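You operate a simulated robot arm through the tools that you are given. There is no shell and no other tool.

Carry out the task below with a simulated robot arm. There is one attempt and no reset: what you move stays moved.

## Task
Move the grey plug to the middle socket and light the work lamp.
Fine: switch its socket off before you pull it, switch the middle one on after; leave the other plugs and switches.

Only the result counts: the job must be done as asked and must still hold three seconds after the hand-in. Knocking over, shifting, dropping, spilling or breaking anything else fails it.

## Robot
A 7-joint arm with a fingered hand, fixed in place. Base frame: the origin is on the floor under the middle of its stand, x ahead of it, y to its left, z up. Units: mm, degrees, N and s.
It reaches about 1333 mm from its shoulder. Its first joint turns from -69.0 to 172.0 degrees. Payload 5 kg.
The TCP is the grasp point between the finger pads, 32 mm short of the fingertips. In the tool frame z runs along the fingers and y along their closing line. The gripper opens to 160 mm; its body begins 89 mm behind the TCP. The gripper is a hand of 3 fingers: y runs from the thumb to the fingers, the wrist lies at [0, 0, -252] in the tool frame, and closing takes about 1.5 s.
Orientation is that of the tool frame in the base frame, as a unit quaternion [x, y, z, w]. With the fingers straight down and closing along the base's y, the tool's x points along the base's -x, its y along +y and its z along -z.

## Interface
- The arm moves only by the tool arm_command. Its argument "series" is one flat list of numbers, 6 for each row, row after row: the shift along the tool's x, y, z in mm, then the turn, a rotation vector about the tool's x, y, z in degrees. In form: [tx, ty, tz, ax, ay, az, tx, ty, tz, ax, ay, az, ...]. A call has 1 to 20 rows; each row is the pose to reach, as a shift and turn from the pose commanded when the call began, along the tool's axes at that moment. "gripper" is the closure, from 0 (fully open) to 1 (shut), set as the call begins (left out, the last holds). Each row takes 0.2 s and may step no farther than 50 mm and 8.6 degrees from the row before; otherwise, or with a gripper value out of range, the whole call is refused. A pose out of reach is approached as far as the arm can. The call stops where the force on the tool passes 40 N (or 10 N more than at its start, if that is more) or the arm is blocked; 0.2 s more then pass. The fingers move at their own pace (about 108 mm/s each) and stop on an object; they squeeze with about 26 N. The grip force told is the motor's: it shows also when the fingers shut on nothing. Time passes only in rows, and 0.2 s behind the last, so rows that repeat a pose let the fingers close. The reply holds the time, the measured pose of the TCP, the force on the tool along the base axes, the opening and the grip force, in the units named above and with some noise, with the torque about the TCP (base axes, N m) and any sound that the robot's microphone picked up.
- Cameras (640 x 400 px; columns grow to the right, rows downward): "scene" is fixed at [222.3, 650.5, 1440.4]; the picture's right is [-0.97, -0.23, 0.00], its down [-0.09, 0.40, -0.91] and it looks along [0.21, -0.89, -0.41] (base axes); focal length 320 px, centre (320, 200). "wrist" rides on the gripper at [65, -4, -116] in the tool frame; the picture's right is [0.06, 1.00, 0.00], its down [-0.87, 0.05, -0.49] and it looks along [-0.49, 0.03, 0.87] (tool axes); focal length 261 px, centre (320, 200). There is no depth. A picture from a camera that has moved, and an enlarged one, comes with that camera's place and axes in the base frame and with its lens.
- grab_frame(camera): a new picture of that camera. The clock stands still meanwhile.
- lift_body(by): slides the trunk up (or, below 0, down) by that many mm; the arm rides with it, the base frame stays. It gives what a move gives, with no picture.
- preshape(shape): the hand has 3 fingers and takes this shape, open, in about a second: jaw (thumb against the fingers, like two jaws); tri (thumb and two fingers); tip (a fingertip pinch); poke (one finger out to press); point (the index stretched); flat (the hand flat); cup (the hand cupped); fist (a fist). The gripper value then closes the fingers along that shape, each until it touches; the sizes above hold for jaw. It gives what a move gives, with no picture.
- enlarge(camera, box): a new picture of the part [left, top, right, bottom] of that camera's present view, enlarged. The clock stands still meanwhile.
- job_done(): hands the job in; it is judged then, once.

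Nothing tells you positions but the pictures and the camera data. Unless the task says otherwise, let go and move clear before handing in.

The tools are called after "Call:" as a command line: name --argument value ..., lists and objects as JSON in quotes. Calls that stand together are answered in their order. arm_command: Moves the arm, as the interface text tells. Its arguments: {"type":"object","properties":{"series":{"type":"array"},"gripper":{"type":"number"}},"required":["series"]} The other tools are called the same way: lift_body (by) moves the trunk up or down; preshape (shape) gives the hand a shape; grab_frame (camera) takes a picture; enlarge (camera, box) takes an enlarged picture of a part of a camera's view; job_done () hands the job in.

At the start:

```text
time: 0.0
eef_pos: [463.0, -649.1, 1019.0]
orientation: [0.0, 1.0, 0.0, 0.001]
force: [0.5, 0.2, -0.1]
torque: [0.01, -0.01, 0.0]
gripper_width: 159.9
finger_force: 0.0
shape: jaw
trunk travel left (down, up): [-575.0, 365.0]
```

scene: 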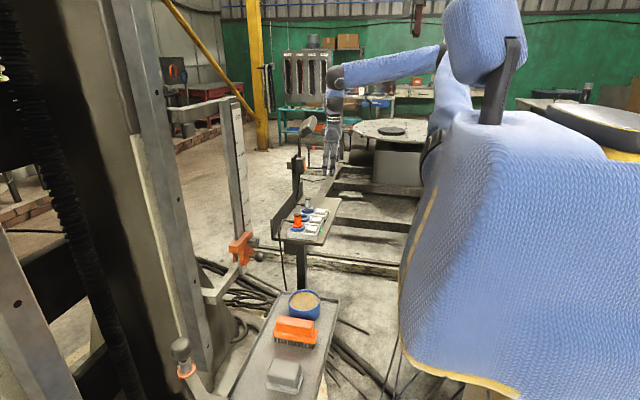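
wrist: 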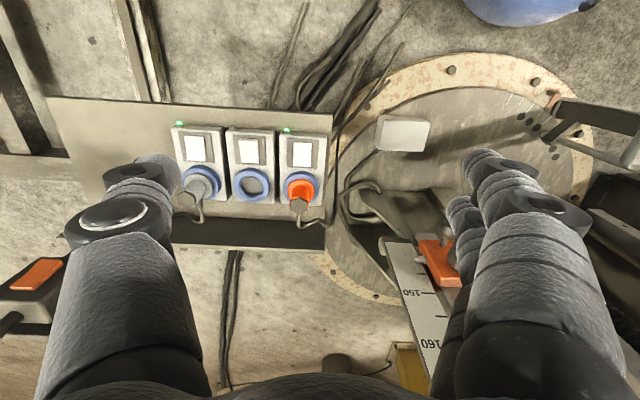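

The wrist view shows a panel with three sockets: the grey plug is in the left one (its lamp is green), the middle one is empty, and the orange plug is in the right one. I'll look closer before I move anything.

Call:
enlarge --camera "wrist" --box '[140, 100, 360, 250]'

Call:
enlarge --camera "scene" --box '[250, 180, 370, 260]'

Call:
enlarge --camera "scene" --box '[240, 90, 400, 260]'

```text
2.67 times, centred on (250, 175) of wrist
camera zoom: at [396.3, -650.4, 1134.3], right [-0.06, 1.0, 0.0], down [0.87, 0.05, 0.49], along [0.49, 0.03, -0.87], focal length 695 px, centre (507, 267)
```

zoom: 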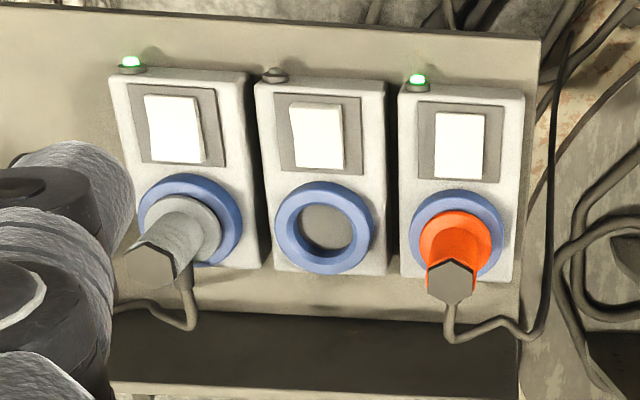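

```text
5.00 times, centred on (310, 220) of scene
camera zoom: at [222.3, 650.5, 1440.4], right [-0.97, -0.23, 0.0], down [-0.09, 0.4, -0.91], along [0.21, -0.89, -0.41], focal length 1601 px, centre (370, 100)
```

zoom: 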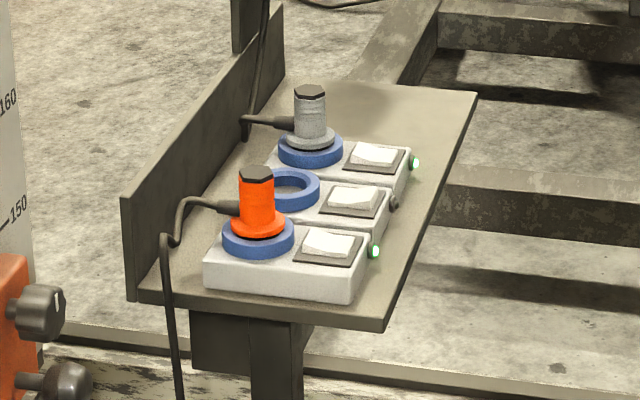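

```text
2.35 times, centred on (320, 175) of scene
camera zoom: at [222.3, 650.5, 1440.4], right [-0.97, -0.23, 0.0], down [-0.09, 0.4, -0.91], along [0.21, -0.89, -0.41], focal length 753 px, centre (320, 259)
```

zoom: 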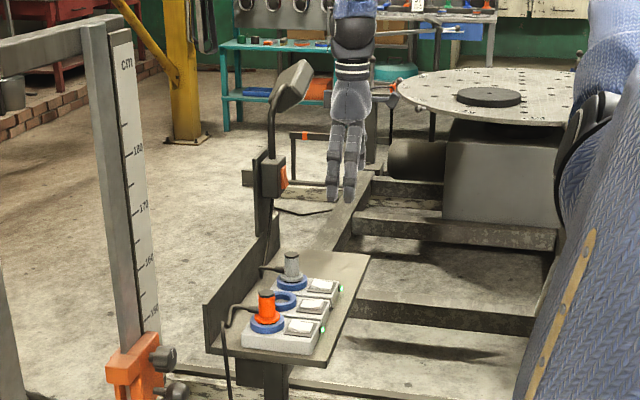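

The sockets sit on a level shelf with the plugs standing upright. Next I'll look at the lamp, its switch box and the rockers in more detail.

Call:
enlarge --camera "scene" --box '[280, 105, 340, 180]'

Call:
enlarge --camera "scene" --box '[285, 192, 340, 242]'

Call:
enlarge --camera "wrist" --box '[160, 110, 260, 220]'

Call:
enlarge --camera "wrist" --box '[0, 80, 180, 340]'

```text
5.33 times, centred on (310, 142) of scene
camera zoom: at [222.3, 650.5, 1440.4], right [-0.97, -0.23, 0.0], down [-0.09, 0.4, -0.91], along [0.21, -0.89, -0.41], focal length 1708 px, centre (373, 507)
```

zoom: 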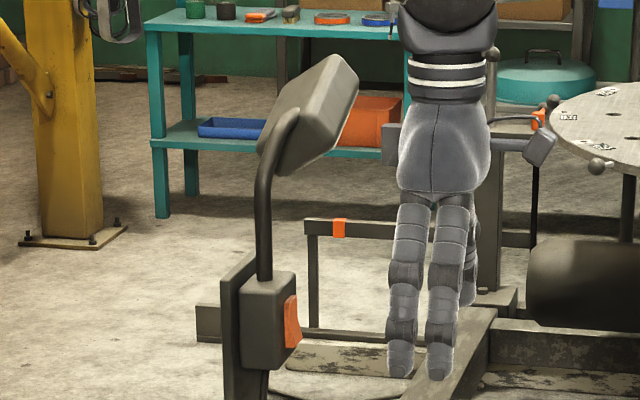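

```text
8.00 times, centred on (312, 217) of scene
camera zoom: at [222.3, 650.5, 1440.4], right [-0.97, -0.23, 0.0], down [-0.09, 0.4, -0.91], along [0.21, -0.89, -0.41], focal length 2561 px, centre (380, 64)
```

zoom: 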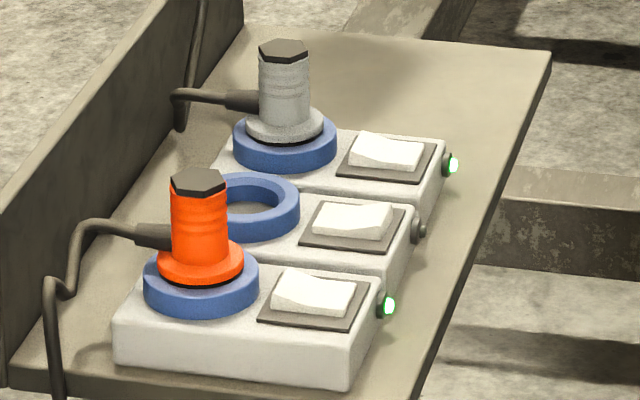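

```text
3.64 times, centred on (210, 165) of wrist
camera zoom: at [396.3, -650.4, 1134.3], right [-0.06, 1.0, 0.0], down [0.87, 0.05, 0.49], along [0.49, 0.03, -0.87], focal length 948 px, centre (720, 327)
```

zoom: 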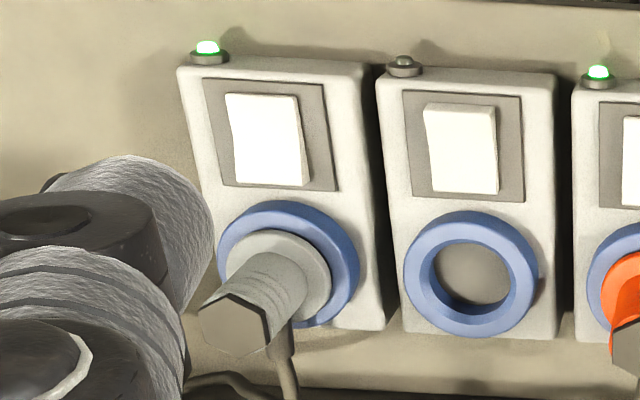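

```text
1.54 times, centred on (90, 210) of wrist
camera zoom: at [396.3, -650.4, 1134.3], right [-0.06, 1.0, 0.0], down [0.87, 0.05, 0.49], along [0.49, 0.03, -0.87], focal length 401 px, centre (674, 185)
```

zoom: 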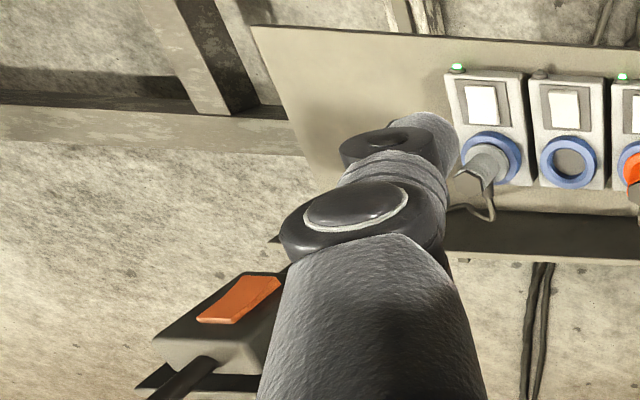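

The grey socket's rocker is on (LED lit) and the middle one is off. The lamp's switch box, with its orange rocker, is at the far end of the shelf. I'll form the poke hand up here in free space and check where its fingertip lies.

Call:
preshape --shape "poke"

Call:
grab_frame --camera "wrist"

Call:
grab_frame --camera "scene"

```text
time: 0.9
eef_pos: [464.0, -648.0, 1018.3]
orientation: [0.0, 1.0, 0.0, 0.001]
force: [0.2, -0.2, -0.1]
torque: [-0.02, 0.01, 0.0]
gripper_width: 0.0
finger_force: 0.2
shape: poke
trunk travel left (down, up): [-575.0, 365.0]
```

```text
taken
camera wrist: at [396.3, -650.4, 1134.3], right [-0.06, 1.0, 0.0], down [0.87, 0.05, 0.49], along [0.49, 0.03, -0.87], focal length 261 px, centre (320, 200)
```

wrist: 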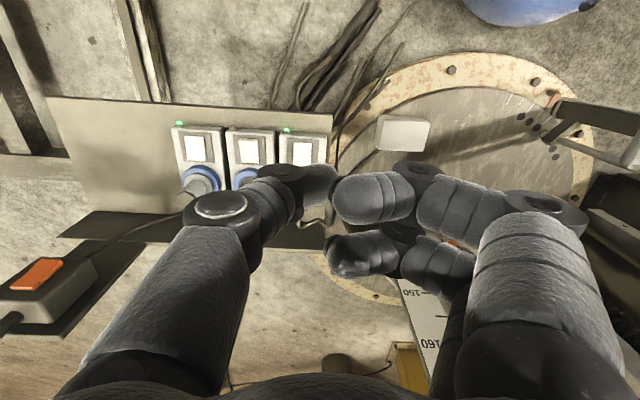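

```text
taken
```

scene: 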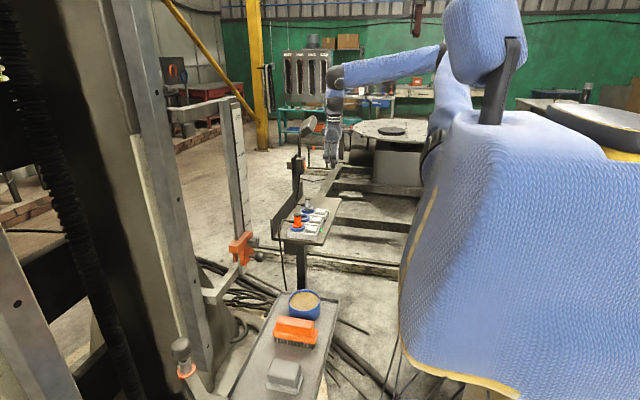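

Call:
enlarge --camera "wrist" --box '[180, 130, 440, 290]'

Call:
enlarge --camera "scene" --box '[300, 80, 360, 180]'

Call:
enlarge --camera "wrist" --box '[0, 220, 160, 340]'

```text
2.46 times, centred on (310, 210) of wrist
camera zoom: at [396.3, -650.4, 1134.3], right [-0.06, 1.0, 0.0], down [0.87, 0.05, 0.49], along [0.49, 0.03, -0.87], focal length 642 px, centre (345, 175)
```

zoom: 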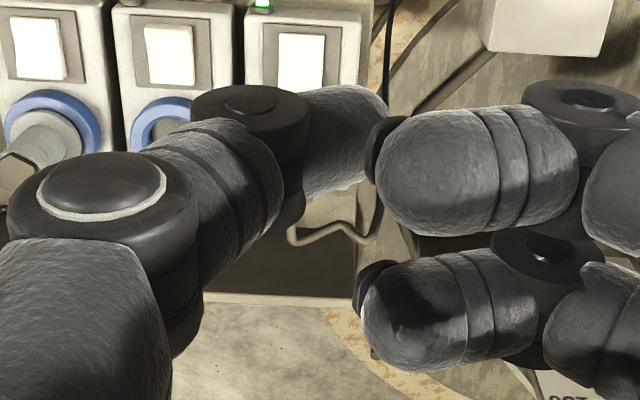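

```text
4.00 times, centred on (330, 130) of scene
camera zoom: at [222.3, 650.5, 1440.4], right [-0.97, -0.23, 0.0], down [-0.09, 0.4, -0.91], along [0.21, -0.89, -0.41], focal length 1281 px, centre (280, 480)
```

zoom: 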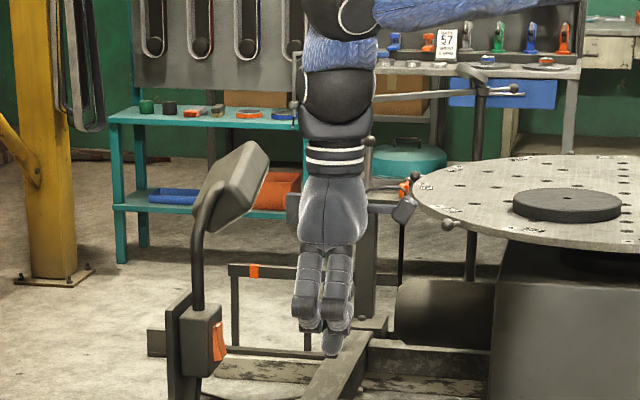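

```text
3.33 times, centred on (80, 280) of wrist
camera zoom: at [396.3, -650.4, 1134.3], right [-0.06, 1.0, 0.0], down [0.87, 0.05, 0.49], along [0.49, 0.03, -0.87], focal length 869 px, centre (1120, -67)
```

zoom: 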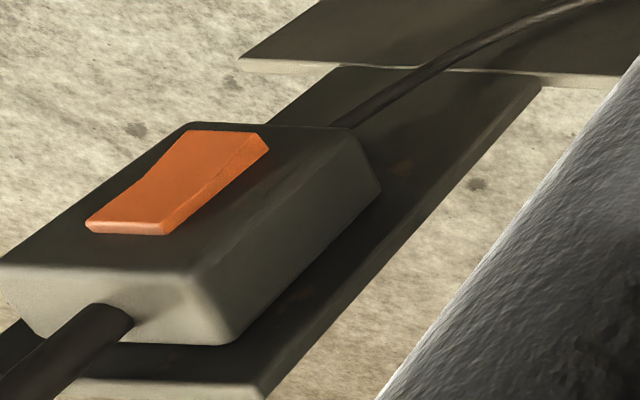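

The poke finger (the thumb) ends near the tool axis. Before I touch anything I need to know whether the lamp is lit now, so I'll swing the wrist camera toward it in free space.

Call:
arm_command --series '[15, -40, 0, 0, -7, 0, 30, -80, 0, 0, -14, 0, 45, -120, 0, 0, -21, 0, 60, -160, 0, 0, -28, 0, 75, -200, 0, 0, -35, 0, 90, -240, 0, 0, -42, 0, 105, -270, 0, 0, -49, 0]'

Call:
grab_frame --camera "wrist"

Call:
grab_frame --camera "scene"

```text
time: 2.5
eef_pos: [357.3, -918.7, 1017.2]
orientation: [0.0, 0.91, 0.001, 0.416]
force: [-0.4, -0.6, -0.2]
torque: [-0.03, -0.02, 0.01]
gripper_width: 0.2
finger_force: 0.1
shape: poke
trunk travel left (down, up): [-575.0, 365.0]
```

```text
taken
camera wrist: at [225.5, -922.5, 1043.5], right [-0.04, 1.0, -0.05], down [0.2, 0.05, 0.98], along [0.98, 0.03, -0.2], focal length 261 px, centre (320, 200)
```

wrist: 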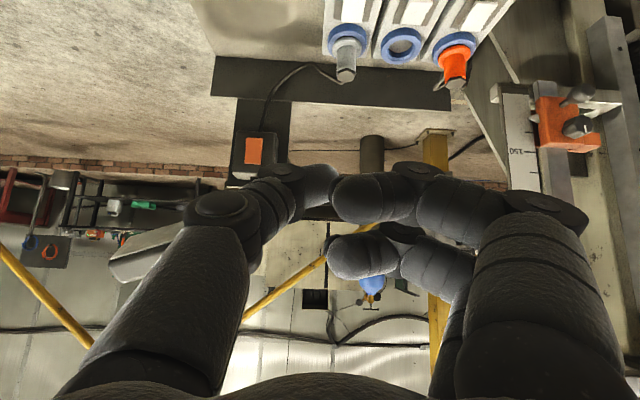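

```text
taken
```

scene: 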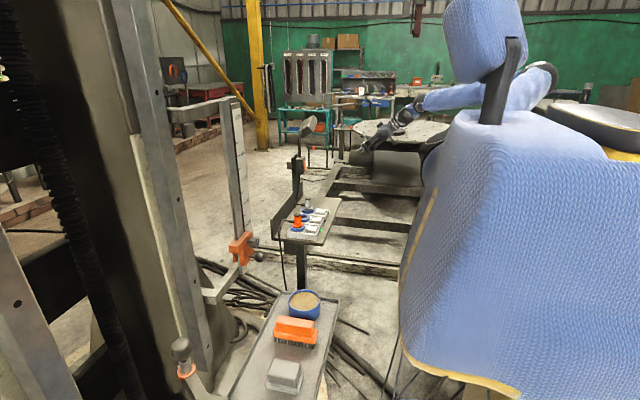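

Call:
enlarge --camera "wrist" --box '[90, 110, 330, 300]'

Call:
arm_command --series '[0, 40, 0, 0, 0, 0, 0, 80, 0, 0, 0, 0, 0, 120, 0, 0, 0, 0, 0, 160, 0, 0, 0, 0, 0, 190, 0, 0, 0, 0]'

Call:
grab_frame --camera "wrist"

```text
2.11 times, centred on (210, 205) of wrist
camera zoom: at [225.5, -922.5, 1043.5], right [-0.04, 1.0, -0.05], down [0.2, 0.05, 0.98], along [0.98, 0.03, -0.2], focal length 549 px, centre (552, 190)
```

zoom: 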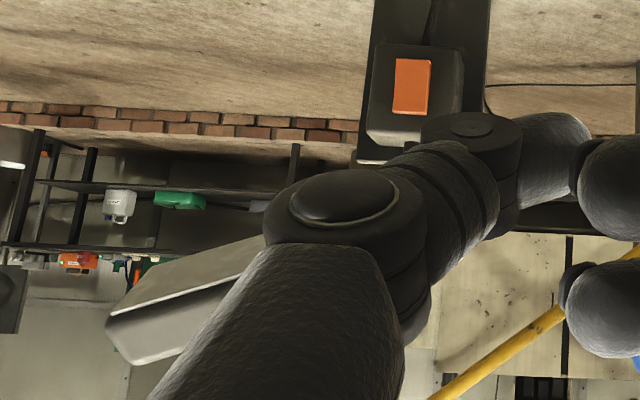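

```text
time: 3.7
eef_pos: [360.5, -727.2, 1019.0]
orientation: [0.0, 0.91, 0.0, 0.415]
force: [-1.0, 0.8, 0.8]
torque: [-0.05, 0.0, 0.0]
gripper_width: 0.0
finger_force: 0.1
shape: poke
trunk travel left (down, up): [-575.0, 365.0]
```

```text
taken
camera wrist: at [228.2, -728.7, 1046.9], right [-0.04, 1.0, -0.05], down [0.2, 0.05, 0.98], along [0.98, 0.03, -0.2], focal length 261 px, centre (320, 200)
```

wrist: 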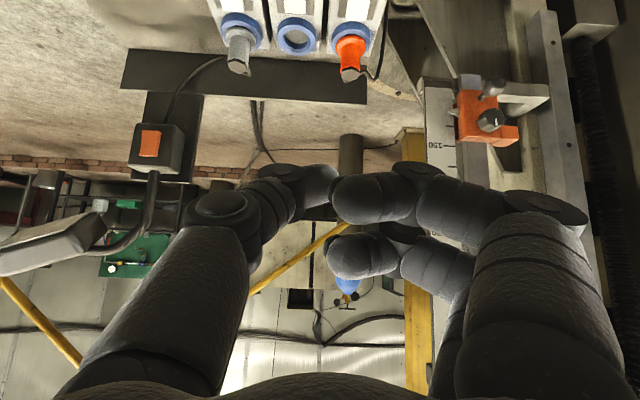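

Call:
enlarge --camera "wrist" --box '[0, 90, 220, 300]'

Call:
enlarge --camera "wrist" --box '[110, 100, 210, 200]'

Call:
enlarge --camera "wrist" --box '[190, 0, 410, 110]'

```text
1.90 times, centred on (110, 195) of wrist
camera zoom: at [228.2, -728.7, 1046.9], right [-0.04, 1.0, -0.05], down [0.2, 0.05, 0.98], along [0.98, 0.03, -0.2], focal length 496 px, centre (720, 210)
```

zoom: 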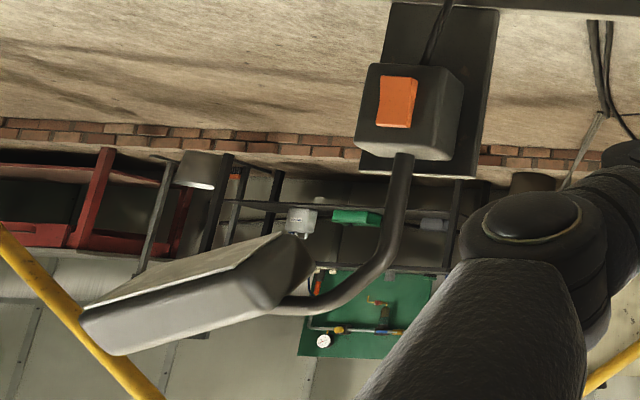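

```text
4.00 times, centred on (160, 150) of wrist
camera zoom: at [228.2, -728.7, 1046.9], right [-0.04, 1.0, -0.05], down [0.2, 0.05, 0.98], along [0.98, 0.03, -0.2], focal length 1043 px, centre (960, 400)
```

zoom: 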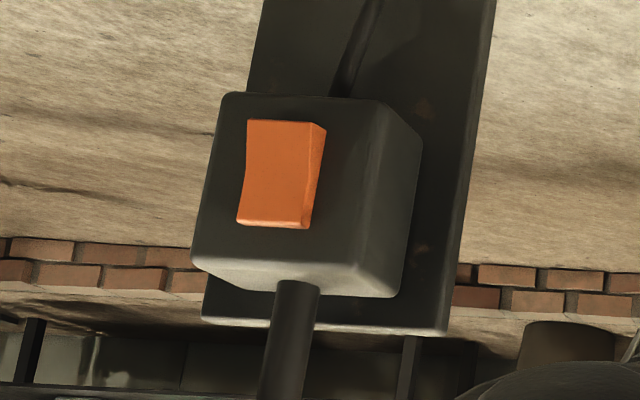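

```text
2.91 times, centred on (300, 55) of wrist
camera zoom: at [228.2, -728.7, 1046.9], right [-0.04, 1.0, -0.05], down [0.2, 0.05, 0.98], along [0.98, 0.03, -0.2], focal length 758 px, centre (378, 622)
```

zoom: 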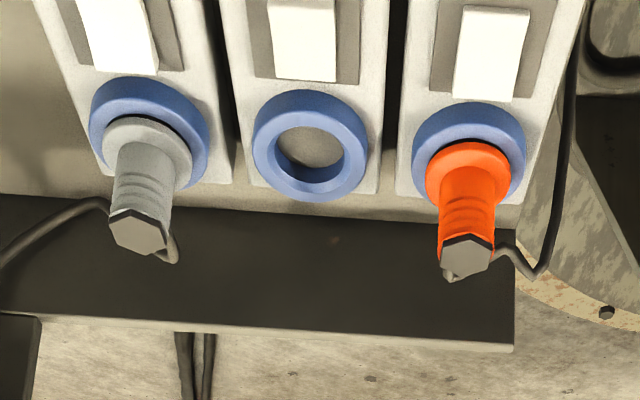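

The lamp head is around (700, -1190, 1060), facing down or away, so I can't tell yet whether it's lit. I'll move the camera lower, in front of the lamp's switch box, and look up at it.

Call:
arm_command --series '[1.4, -38.6, 20.1, 0, -5.9, 0, 2.8, -77.2, 40.2, 0, -11.8, 0, 4.2, -115.8, 60.3, 0, -17.7, 0, 5.6, -154.4, 80.4, 0, -23.6, 0, 7, -193, 100.5, 0, -29.5, 0, 8.4, -231.6, 120.6, 0, -35.4, 0, 9.9, -270, 141, 0, -41, 0]'

Call:
grab_frame --camera "wrist"

Call:
grab_frame --camera "scene"

```text
time: 5.3
eef_pos: [458.4, -1000.0, 919.5]
orientation: [0.002, 0.707, -0.001, 0.707]
force: [-0.2, -0.3, -0.8]
torque: [-0.01, 0.0, 0.04]
gripper_width: 0.2
finger_force: 0.0
shape: poke
trunk travel left (down, up): [-575.0, 365.0]
```

```text
taken
camera wrist: at [340.9, -1001.9, 854.0], right [0.0, 1.0, -0.06], down [-0.49, 0.05, 0.87], along [0.87, 0.03, 0.49], focal length 261 px, centre (320, 200)
```

wrist: 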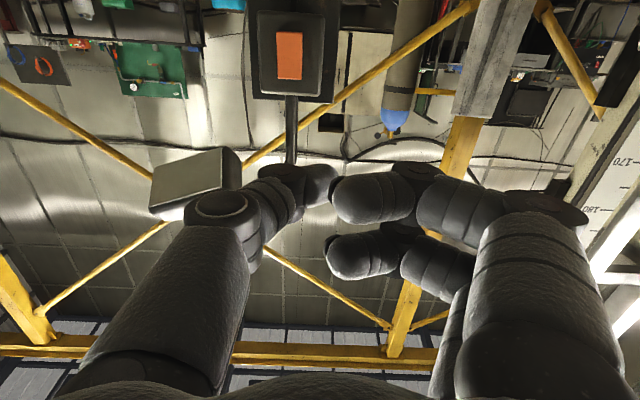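

```text
taken
```

scene: 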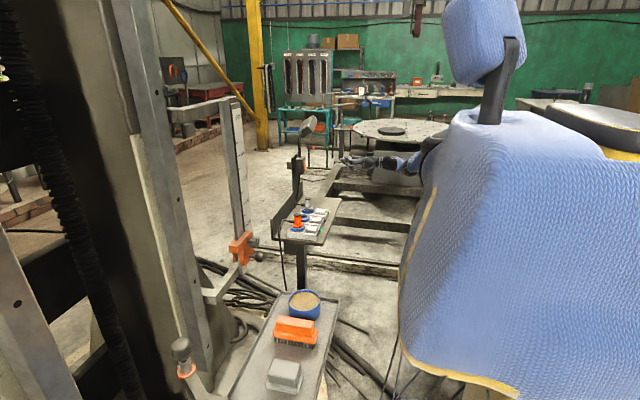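

Call:
enlarge --camera "wrist" --box '[130, 130, 270, 230]'

Call:
enlarge --camera "wrist" --box '[230, 0, 350, 120]'

```text
4.00 times, centred on (200, 180) of wrist
camera zoom: at [340.9, -1001.9, 854.0], right [0.0, 1.0, -0.06], down [-0.49, 0.05, 0.87], along [0.87, 0.03, 0.49], focal length 1043 px, centre (800, 280)
```

zoom: 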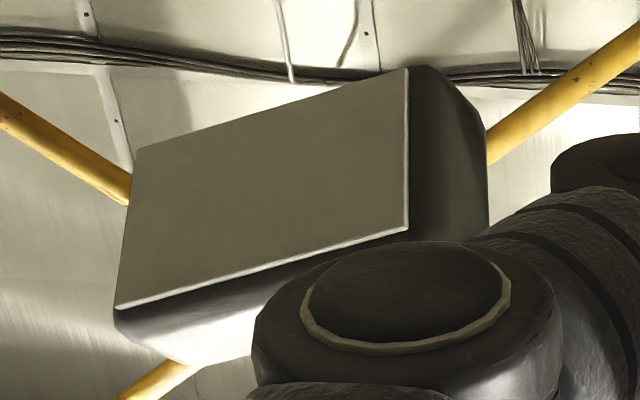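

```text
3.33 times, centred on (290, 60) of wrist
camera zoom: at [340.9, -1001.9, 854.0], right [0.0, 1.0, -0.06], down [-0.49, 0.05, 0.87], along [0.87, 0.03, 0.49], focal length 869 px, centre (420, 667)
```

zoom: 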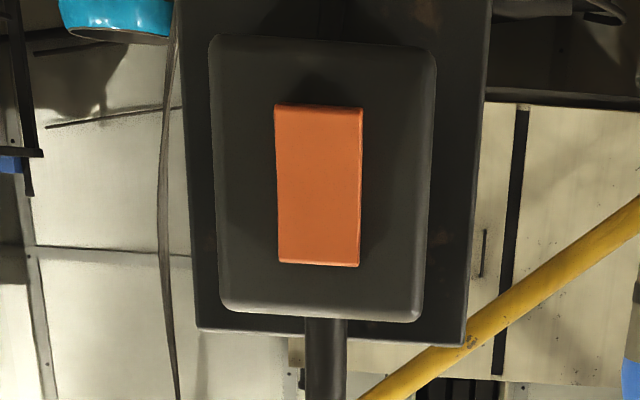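

The lamp is off: its lens is dull although its socket is live. Its own orange rocker, centred near (698, -1038, 859), must therefore be off and will also need pressing, with its lower end standing out. I'll compare the "point" shape before choosing which finger to press with.

Call:
preshape --shape "point"

Call:
grab_frame --camera "wrist"

Call:
enlarge --camera "scene" --box '[280, 100, 440, 200]'

```text
time: 6.2
eef_pos: [459.2, -998.1, 921.4]
orientation: [-0.001, 0.707, 0.0, 0.707]
force: [-0.3, -1.0, -0.6]
torque: [0.02, 0.0, -0.05]
gripper_width: 0.1
finger_force: 0.0
shape: point
trunk travel left (down, up): [-575.0, 365.0]
```

```text
taken
camera wrist: at [341.1, -999.6, 856.2], right [0.0, 1.0, -0.06], down [-0.49, 0.05, 0.87], along [0.87, 0.03, 0.49], focal length 261 px, centre (320, 200)
```

wrist: 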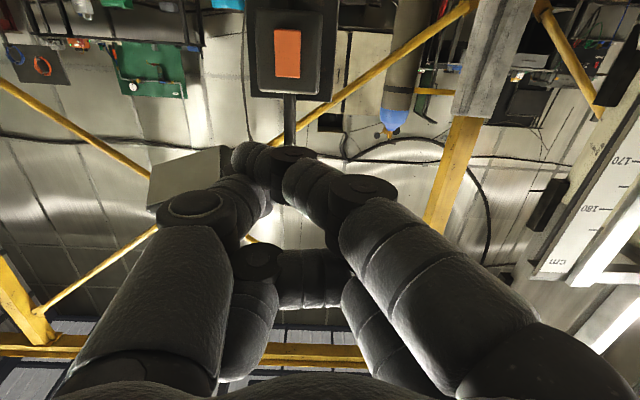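

```text
4.00 times, centred on (360, 150) of scene
camera zoom: at [222.3, 650.5, 1440.4], right [-0.97, -0.23, 0.0], down [-0.09, 0.4, -0.91], along [0.21, -0.89, -0.41], focal length 1281 px, centre (160, 400)
```

zoom: 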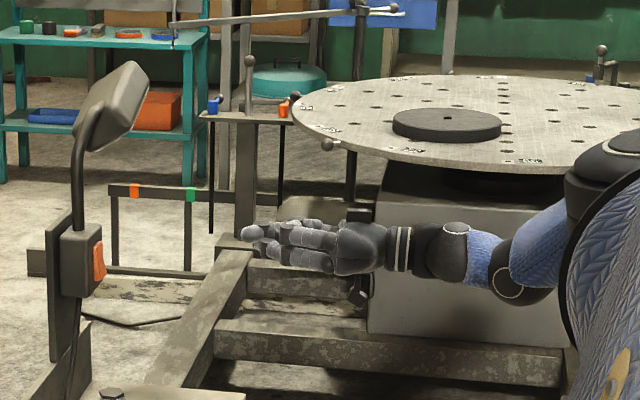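

Poke is cleaner, with a single tip near the tool axis, so I'll go back to it. Then I'll turn the tool downward near the grey socket's switch and look closely.

Call:
preshape --shape "poke"

Call:
arm_command --series '[3.6, 9, 3.6, 0, 8.2, 0, 7.2, 18, 7.2, 0, 16.4, 0, 10.9, 27, 10.9, 0, 24.5, 0, 14.5, 36, 14.5, 0, 32.7, 0, 18.2, 45, 18.2, 0, 40.9, 0, 21.8, 54, 21.8, 0, 49.1, 0, 25.5, 63, 25.5, 0, 57.3, 0, 29, 72, 29, 0, 65.5, 0, 32.7, 81, 32.7, 0, 73.6, 0, 36.4, 90, 36.4, 0, 81.8, 0, 40, 98, 40, 0, 90, 0]'

Call:
grab_frame --camera "wrist"

Call:
enlarge --camera "wrist" --box '[240, 60, 480, 210]'

Call:
enlarge --camera "scene" --box '[270, 130, 370, 240]'

```text
time: 7.1
eef_pos: [458.3, -997.0, 921.7]
orientation: [0.001, 0.707, -0.001, 0.707]
force: [-0.3, -0.1, -0.3]
torque: [0.01, -0.02, -0.03]
gripper_width: 0.0
finger_force: 0.0
shape: poke
trunk travel left (down, up): [-575.0, 365.0]
```

```text
time: 9.5
eef_pos: [497.5, -899.6, 877.4]
orientation: [0.001, 1.0, 0.001, -0.002]
force: [-0.2, 0.1, 0.3]
torque: [0.02, 0.06, 0.01]
gripper_width: 0.0
finger_force: 0.0
shape: poke
trunk travel left (down, up): [-575.0, 365.0]
```

```text
taken
camera wrist: at [431.1, -902.2, 994.4], right [-0.06, 1.0, 0.0], down [0.87, 0.05, 0.49], along [0.49, 0.03, -0.87], focal length 261 px, centre (320, 200)
```

wrist: 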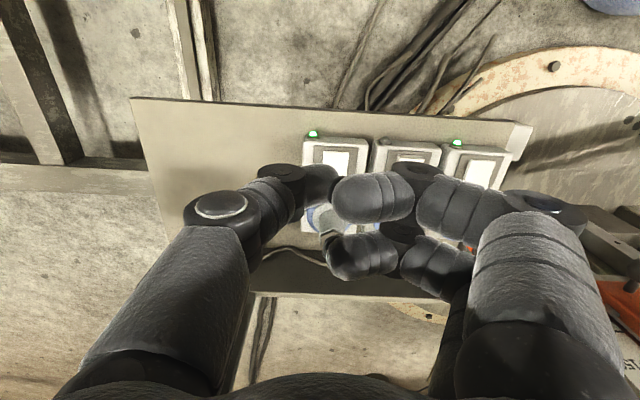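

```text
2.67 times, centred on (360, 135) of wrist
camera zoom: at [431.1, -902.2, 994.4], right [-0.06, 1.0, 0.0], down [0.87, 0.05, 0.49], along [0.49, 0.03, -0.87], focal length 695 px, centre (213, 373)
```

zoom: 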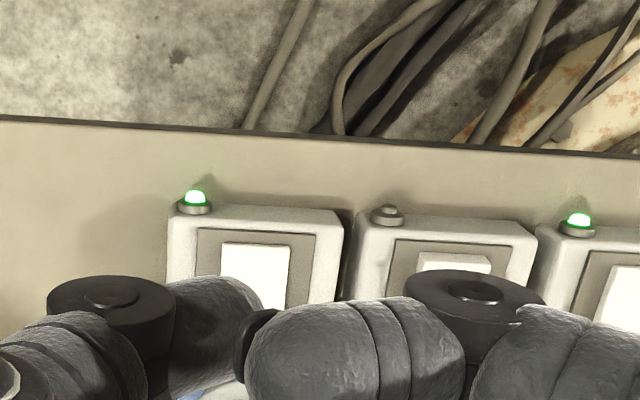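

```text
3.64 times, centred on (320, 185) of scene
camera zoom: at [222.3, 650.5, 1440.4], right [-0.97, -0.23, 0.0], down [-0.09, 0.4, -0.91], along [0.21, -0.89, -0.41], focal length 1164 px, centre (320, 254)
```

zoom: 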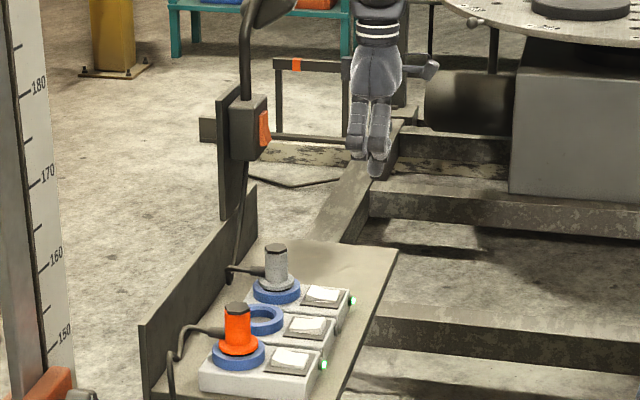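

The raised +x end of the grey socket's rocker is near (585, -873, 668), and the grey plug's top is near (634, -871, 740). I'll come down above that rocker end, stop short of it, and check.

Call:
arm_command --series '[-27, 8, 20, 0, 0, 0, -54, 16, 40, 0, 0, 0, -82, 24, 70, 0, 0, 0, -82, 24, 105, 0, 0, 0, -82, 24, 130, 0, 0, 0]'

Call:
grab_frame --camera "wrist"

Call:
enlarge --camera "scene" --box '[280, 160, 350, 240]'

```text
time: 10.7
eef_pos: [580.8, -875.9, 748.7]
orientation: [0.0, 1.0, 0.0, 0.0]
force: [-0.2, 0.9, -0.4]
torque: [-0.01, 0.0, -0.01]
gripper_width: 0.0
finger_force: 0.0
shape: poke
trunk travel left (down, up): [-575.0, 365.0]
```

```text
taken
camera wrist: at [514.1, -878.2, 864.7], right [-0.06, 1.0, 0.0], down [0.87, 0.05, 0.49], along [0.49, 0.03, -0.87], focal length 261 px, centre (320, 200)
```

wrist: 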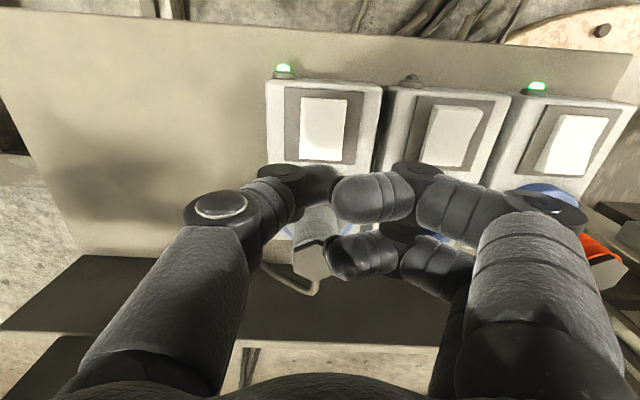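

```text
5.00 times, centred on (315, 200) of scene
camera zoom: at [222.3, 650.5, 1440.4], right [-0.97, -0.23, 0.0], down [-0.09, 0.4, -0.91], along [0.21, -0.89, -0.41], focal length 1601 px, centre (345, 200)
```

zoom: 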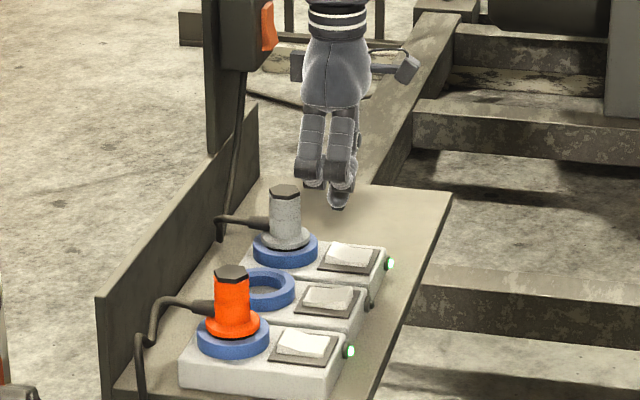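

The rocker is right beneath the fingertip, and both cameras put the tip about 29 mm past the TCP. I'll go down to just above contact, shifting 4 mm toward the robot.

Call:
arm_command --series '[4, 0, 15, 0, 0, 0, 4, 0, 30, 0, 0, 0, 4, 0, 40, 0, 0, 0, 4, 0, 45, 0, 0, 0, 4, 0, 48, 0, 0, 0]'

Call:
enlarge --camera "wrist" --box '[230, 60, 430, 210]'

Call:
enlarge --camera "scene" --box '[290, 185, 345, 235]'

```text
time: 11.9
eef_pos: [576.5, -876.8, 700.1]
orientation: [0.0, 1.0, 0.001, 0.0]
force: [0.2, -0.5, 0.8]
torque: [0.02, -0.01, 0.0]
gripper_width: 0.0
finger_force: 0.0
shape: poke
trunk travel left (down, up): [-575.0, 365.0]
```

```text
2.67 times, centred on (330, 135) of wrist
camera zoom: at [509.5, -878.7, 816.4], right [-0.06, 1.0, 0.0], down [0.87, 0.05, 0.49], along [0.49, 0.03, -0.87], focal length 695 px, centre (293, 373)
```

zoom: 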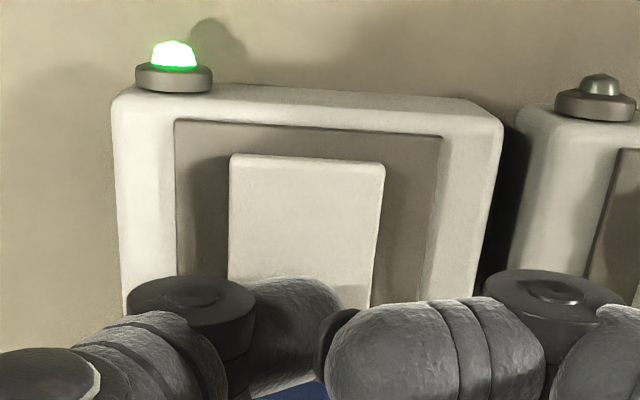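

```text
8.00 times, centred on (318, 210) of scene
camera zoom: at [222.3, 650.5, 1440.4], right [-0.97, -0.23, 0.0], down [-0.09, 0.4, -0.91], along [0.21, -0.89, -0.41], focal length 2561 px, centre (340, 120)
```

zoom: 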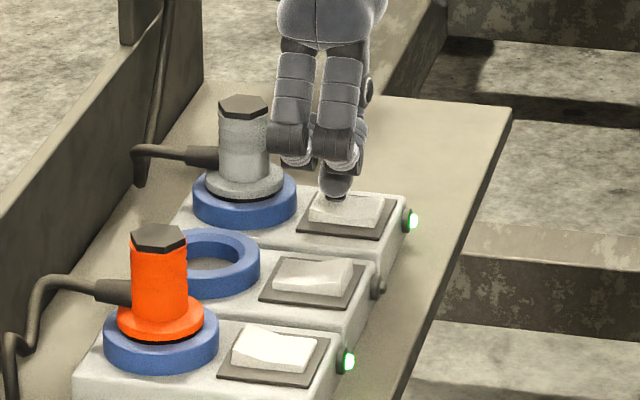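

The tip hovers a few mm above the raised end. I'll shift 4 mm toward that end and press down in small steps.

Call:
arm_command --series '[-4, 0, 2, 0, 0, 0, -4, 0, 4, 0, 0, 0, -4, 0, 6, 0, 0, 0, -4, 0, 8, 0, 0, 0, -4, 0, 10, 0, 0, 0]'

Call:
enlarge --camera "scene" --box '[290, 185, 345, 235]'

Call:
enlarge --camera "wrist" --box '[230, 60, 430, 210]'

```text
time: 13.1
eef_pos: [584.1, -876.5, 695.8]
orientation: [0.0, 1.0, -0.001, 0.003]
force: [-3.0, -0.2, 20.1]
torque: [0.28, 0.39, 0.02]
gripper_width: 0.0
finger_force: 0.1
shape: poke
trunk travel left (down, up): [-575.0, 365.0]
stopped in row 5: the force on the tool passed its limit at 42 N (the readings are from after the stop); the commanded pose is now the measured one
```

```text
8.00 times, centred on (318, 210) of scene
camera zoom: at [222.3, 650.5, 1440.4], right [-0.97, -0.23, 0.0], down [-0.09, 0.4, -0.91], along [0.21, -0.89, -0.41], focal length 2561 px, centre (340, 120)
```

zoom: 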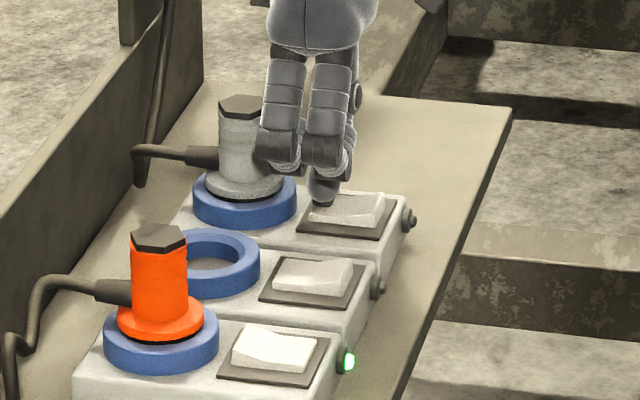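

```text
2.67 times, centred on (330, 135) of wrist
camera zoom: at [516.3, -877.7, 811.4], right [-0.06, 1.0, 0.0], down [0.87, 0.06, 0.5], along [0.5, 0.03, -0.87], focal length 695 px, centre (293, 373)
```

zoom: 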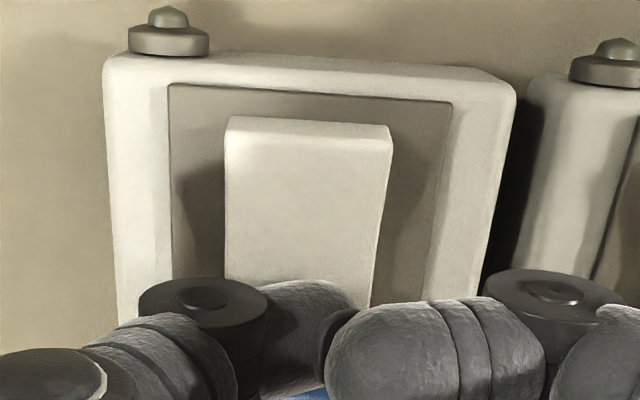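

The grey socket's LED has gone out and its rocker has flipped to off. I'll rise clear and change to the jaw hand.

Call:
arm_command --series '[2, 0, -10, 0, 0, 0, 5, 0, -40, 0, 0, 0, 10, 0, -85, 0, 0, 0, 15, 0, -130, 0, 0, 0, 30, 0, -170, 0, 0, 0]'

Call:
preshape --shape "jaw"

Call:
grab_frame --camera "wrist"

Call:
enlarge --camera "scene" --box '[280, 150, 350, 240]'

```text
time: 14.3
eef_pos: [553.3, -874.7, 864.3]
orientation: [-0.001, 1.0, -0.001, 0.002]
force: [-0.8, -0.2, -0.1]
torque: [-0.05, -0.03, 0.02]
gripper_width: 0.3
finger_force: 0.1
shape: poke
trunk travel left (down, up): [-575.0, 365.0]
```

```text
time: 15.2
eef_pos: [554.6, -874.8, 863.1]
orientation: [0.0, 1.0, -0.001, 0.002]
force: [0.3, -0.1, 0.1]
torque: [-0.02, -0.02, -0.01]
gripper_width: 159.9
finger_force: 0.0
shape: jaw
trunk travel left (down, up): [-575.0, 365.0]
```

```text
taken
camera wrist: at [486.5, -877.1, 978.0], right [-0.06, 1.0, 0.0], down [0.87, 0.06, 0.49], along [0.49, 0.03, -0.87], focal length 261 px, centre (320, 200)
```

wrist: 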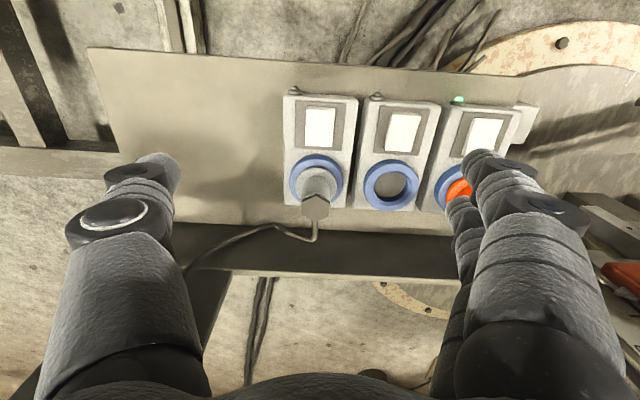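

```text
4.44 times, centred on (315, 195) of scene
camera zoom: at [222.3, 650.5, 1440.4], right [-0.97, -0.23, 0.0], down [-0.09, 0.4, -0.91], along [0.21, -0.89, -0.41], focal length 1423 px, centre (342, 222)
```

zoom: 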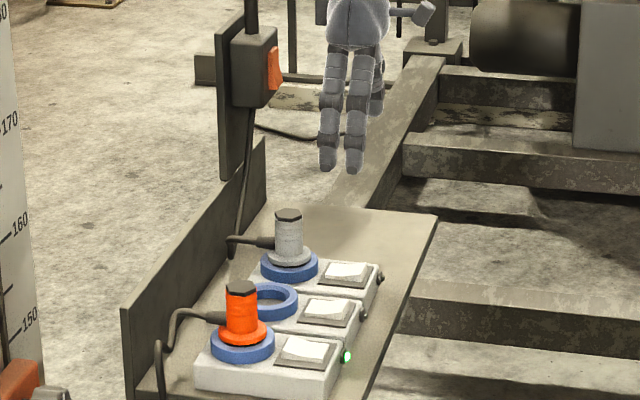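

The view of the sockets is clear now. I'll zoom in for precise plug and socket positions.

Call:
enlarge --camera "wrist" --box '[270, 85, 430, 225]'

Call:
enlarge --camera "scene" --box '[285, 190, 330, 230]'

```text
2.86 times, centred on (350, 155) of wrist
camera zoom: at [486.5, -877.1, 978.0], right [-0.06, 1.0, 0.0], down [0.87, 0.06, 0.49], along [0.49, 0.03, -0.87], focal length 745 px, centre (234, 329)
```

zoom: 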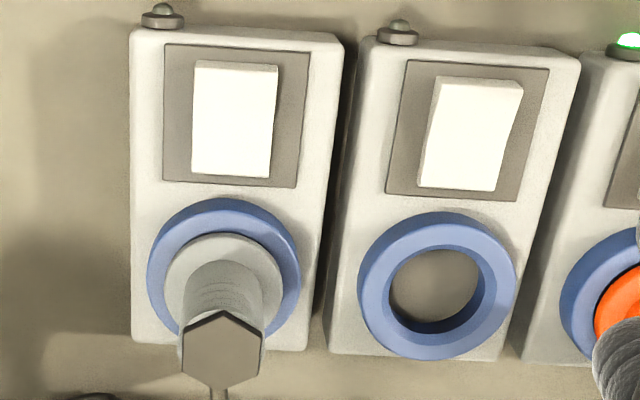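

```text
10.00 times, centred on (308, 210) of scene
camera zoom: at [222.3, 650.5, 1440.4], right [-0.97, -0.23, 0.0], down [-0.09, 0.4, -0.91], along [0.21, -0.89, -0.41], focal length 3202 px, centre (445, 100)
```

zoom: 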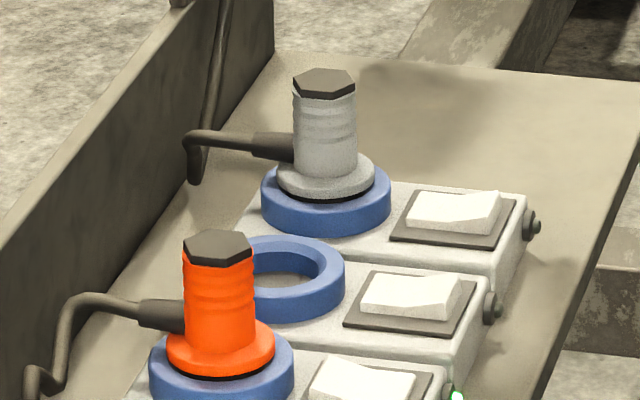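

The plug axis is near (629.5, -873) with its top at about z 740, and the middle socket is near (630, -775). To get the socket pitch exactly, I'll shift 98 mm in y and compare pixel positions in the same view.

Call:
arm_command --series '[0, 49, 0, 0, 0, 0, 0, 98, 0, 0, 0, 0, 0, 98, 0, 0, 0, 0]'

Call:
enlarge --camera "wrist" --box '[270, 85, 430, 225]'

```text
time: 16.0
eef_pos: [551.3, -777.7, 859.2]
orientation: [0.0, 1.0, -0.001, 0.002]
force: [-0.7, 0.8, 0.0]
torque: [0.01, 0.05, 0.02]
gripper_width: 160.1
finger_force: 0.1
shape: jaw
trunk travel left (down, up): [-575.0, 365.0]
```

```text
2.86 times, centred on (350, 155) of wrist
camera zoom: at [483.7, -780.5, 975.3], right [-0.06, 1.0, 0.0], down [0.87, 0.05, 0.49], along [0.49, 0.03, -0.87], focal length 745 px, centre (234, 329)
```

zoom: 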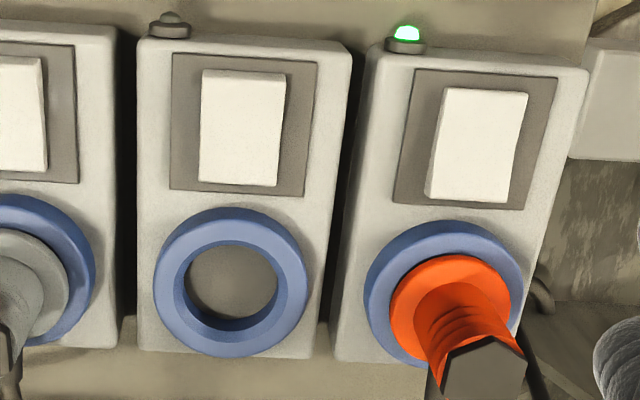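

Middle-socket pitch comes out at 100 mm in +y with the same x. Now I'll go above the grey plug with the jaw half open.

Call:
arm_command --series '[-27, -32, 15, 0, 0, 0, -54, -64, 30, 0, 0, 0, -81, -96.5, 50, 0, 0, 0, -81, -96.5, 59, 0, 0, 0, -81, -96.5, 59, 0, 0, 0]' --gripper 0.45

Call:
grab_frame --camera "wrist"

Call:
enlarge --camera "scene" --box '[275, 150, 345, 235]'

```text
time: 17.2
eef_pos: [633.0, -873.8, 802.4]
orientation: [-0.001, 1.0, -0.001, 0.001]
force: [-0.1, 0.0, 0.3]
torque: [0.04, 0.01, 0.0]
gripper_width: 88.8
finger_force: 0.0
shape: jaw
trunk travel left (down, up): [-575.0, 365.0]
```

```text
taken
camera wrist: at [565.7, -877.7, 917.4], right [-0.06, 1.0, 0.0], down [0.87, 0.06, 0.49], along [0.49, 0.03, -0.87], focal length 261 px, centre (320, 200)
```

wrist: 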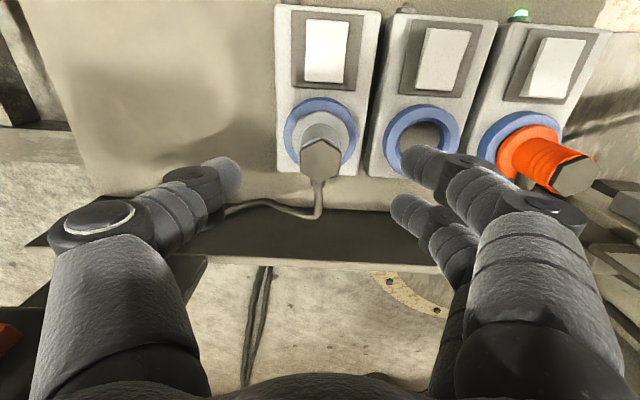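

```text
4.71 times, centred on (310, 192) of scene
camera zoom: at [222.3, 650.5, 1440.4], right [-0.97, -0.23, 0.0], down [-0.09, 0.4, -0.91], along [0.21, -0.89, -0.41], focal length 1507 px, centre (367, 235)
```

zoom: 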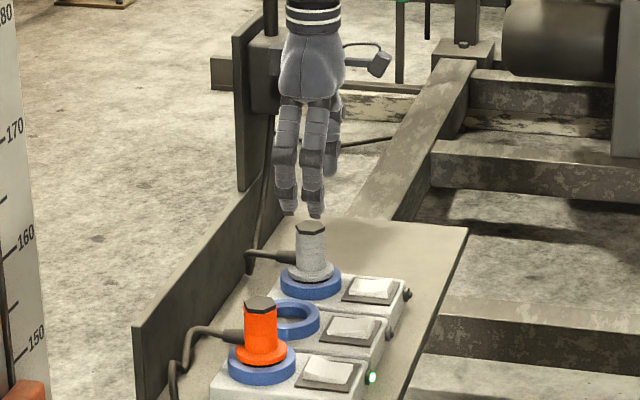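

The jaws are centred on the plug in y, with the tips clear above its top. I'll descend to grip the body just above its flange.

Call:
arm_command --series '[0, 0, 20, 0, 0, 0, 0, 0, 40, 0, 0, 0, 0, 0, 55, 0, 0, 0, 0, 0, 65, 0, 0, 0, 0, 0, 70, 0, 0, 0, 0, 0, 70, 0, 0, 0]'

Call:
grab_frame --camera "wrist"

Call:
enlarge --camera "scene" --box '[285, 180, 335, 230]'

```text
time: 18.6
eef_pos: [634.5, -875.8, 734.2]
orientation: [0.0, 1.0, 0.0, 0.001]
force: [-0.2, 0.1, -1.2]
torque: [0.0, -0.04, -0.01]
gripper_width: 88.5
finger_force: 0.1
shape: jaw
trunk travel left (down, up): [-575.0, 365.0]
```

```text
taken
camera wrist: at [566.9, -876.8, 848.6], right [-0.06, 1.0, 0.0], down [0.87, 0.06, 0.49], along [0.49, 0.03, -0.87], focal length 261 px, centre (320, 200)
```

wrist: 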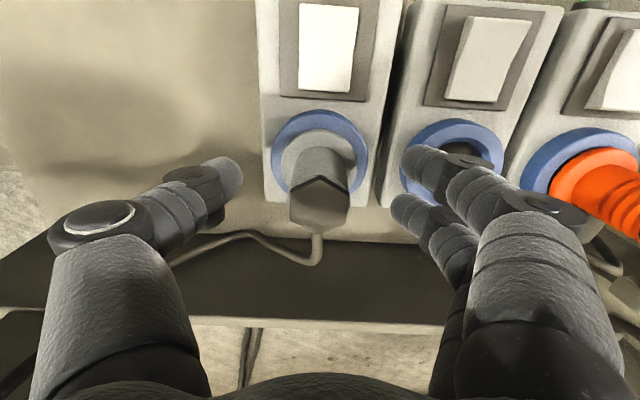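

```text
8.00 times, centred on (310, 205) of scene
camera zoom: at [222.3, 650.5, 1440.4], right [-0.97, -0.23, 0.0], down [-0.09, 0.4, -0.91], along [0.21, -0.89, -0.41], focal length 2561 px, centre (400, 160)
```

zoom: 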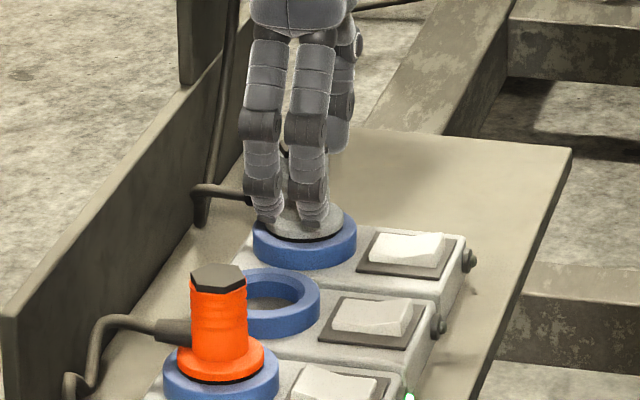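

Hand and plug are centred within about 1 mm. I'll close on the plug.

Call:
arm_command --series '[0, 0, 0, 0, 0, 0, 0, 0, 0, 0, 0, 0, 0, 0, 0, 0, 0, 0, 0, 0, 0, 0, 0, 0, 0, 0, 0, 0, 0, 0, 0, 0, 0, 0, 0, 0, 0, 0, 0, 0, 0, 0]' --gripper 1.0

Call:
grab_frame --camera "wrist"

Call:
enlarge --camera "scene" --box '[285, 180, 335, 230]'

```text
time: 20.2
eef_pos: [633.9, -874.0, 732.6]
orientation: [0.0, 1.0, -0.002, 0.002]
force: [1.1, 0.1, 0.1]
torque: [0.05, -0.01, 0.02]
gripper_width: 21.8
finger_force: 25.5
shape: jaw
trunk travel left (down, up): [-575.0, 365.0]
```

```text
taken
camera wrist: at [567.0, -876.9, 848.5], right [-0.06, 1.0, 0.0], down [0.87, 0.06, 0.49], along [0.49, 0.03, -0.87], focal length 261 px, centre (320, 200)
```

wrist: 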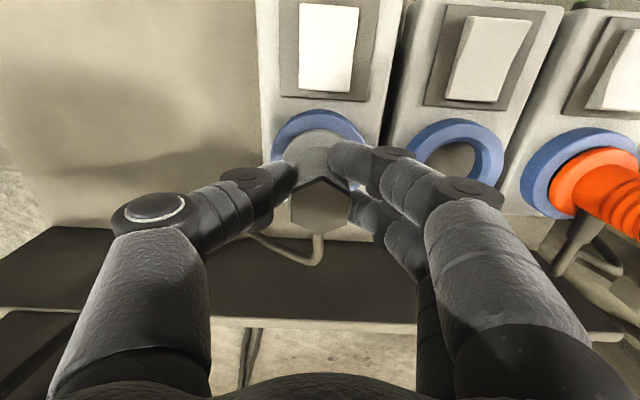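

```text
8.00 times, centred on (310, 205) of scene
camera zoom: at [222.3, 650.5, 1440.4], right [-0.97, -0.23, 0.0], down [-0.09, 0.4, -0.91], along [0.21, -0.89, -0.41], focal length 2561 px, centre (400, 160)
```

zoom: 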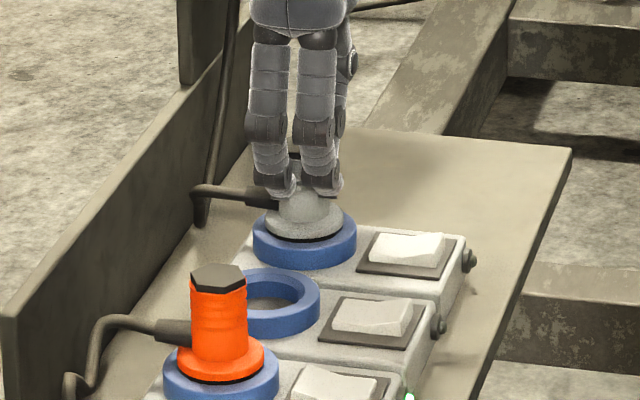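

The grip is holding at 25.5 N. I'll pull the plug straight up in small steps.

Call:
arm_command --series '[0, 0, -3, 0, 0, 0, 0, 0, -6, 0, 0, 0, 0, 0, -10, 0, 0, 0, 0, 0, -15, 0, 0, 0, 0, 0, -22, 0, 0, 0, 0, 0, -30, 0, 0, 0, 0, 0, -40, 0, 0, 0, 0, 0, -50, 0, 0, 0, 0, 0, -50, 0, 0, 0]'

Call:
grab_frame --camera "wrist"

Call:
enlarge --camera "scene" --box '[285, 170, 335, 230]'

```text
time: 22.2
eef_pos: [633.2, -874.9, 785.0]
orientation: [-0.001, 1.0, 0.0, 0.002]
force: [-0.7, -0.2, -1.7]
torque: [-0.01, -0.02, 0.0]
gripper_width: 21.5
finger_force: 26.2
shape: jaw
trunk travel left (down, up): [-575.0, 365.0]
```

```text
taken
camera wrist: at [566.8, -876.0, 899.9], right [-0.06, 1.0, 0.0], down [0.87, 0.06, 0.49], along [0.49, 0.03, -0.87], focal length 261 px, centre (320, 200)
```

wrist: 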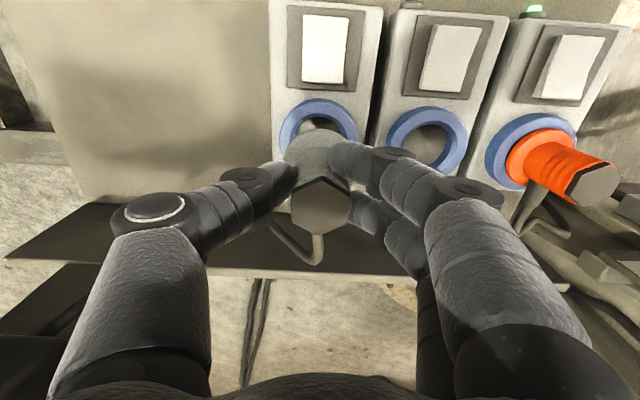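

```text
6.67 times, centred on (310, 200) of scene
camera zoom: at [222.3, 650.5, 1440.4], right [-0.97, -0.23, 0.0], down [-0.09, 0.4, -0.91], along [0.21, -0.89, -0.41], focal length 2134 px, centre (387, 200)
```

zoom: 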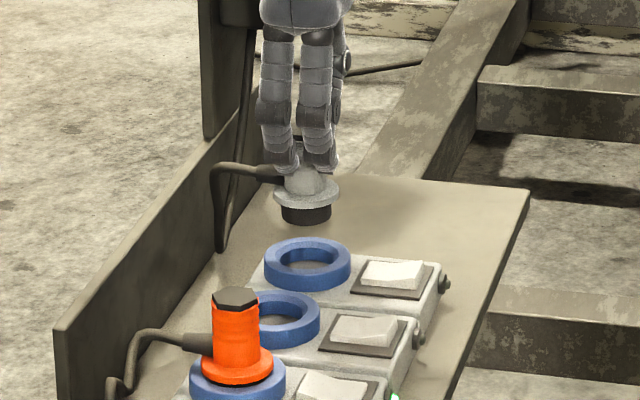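

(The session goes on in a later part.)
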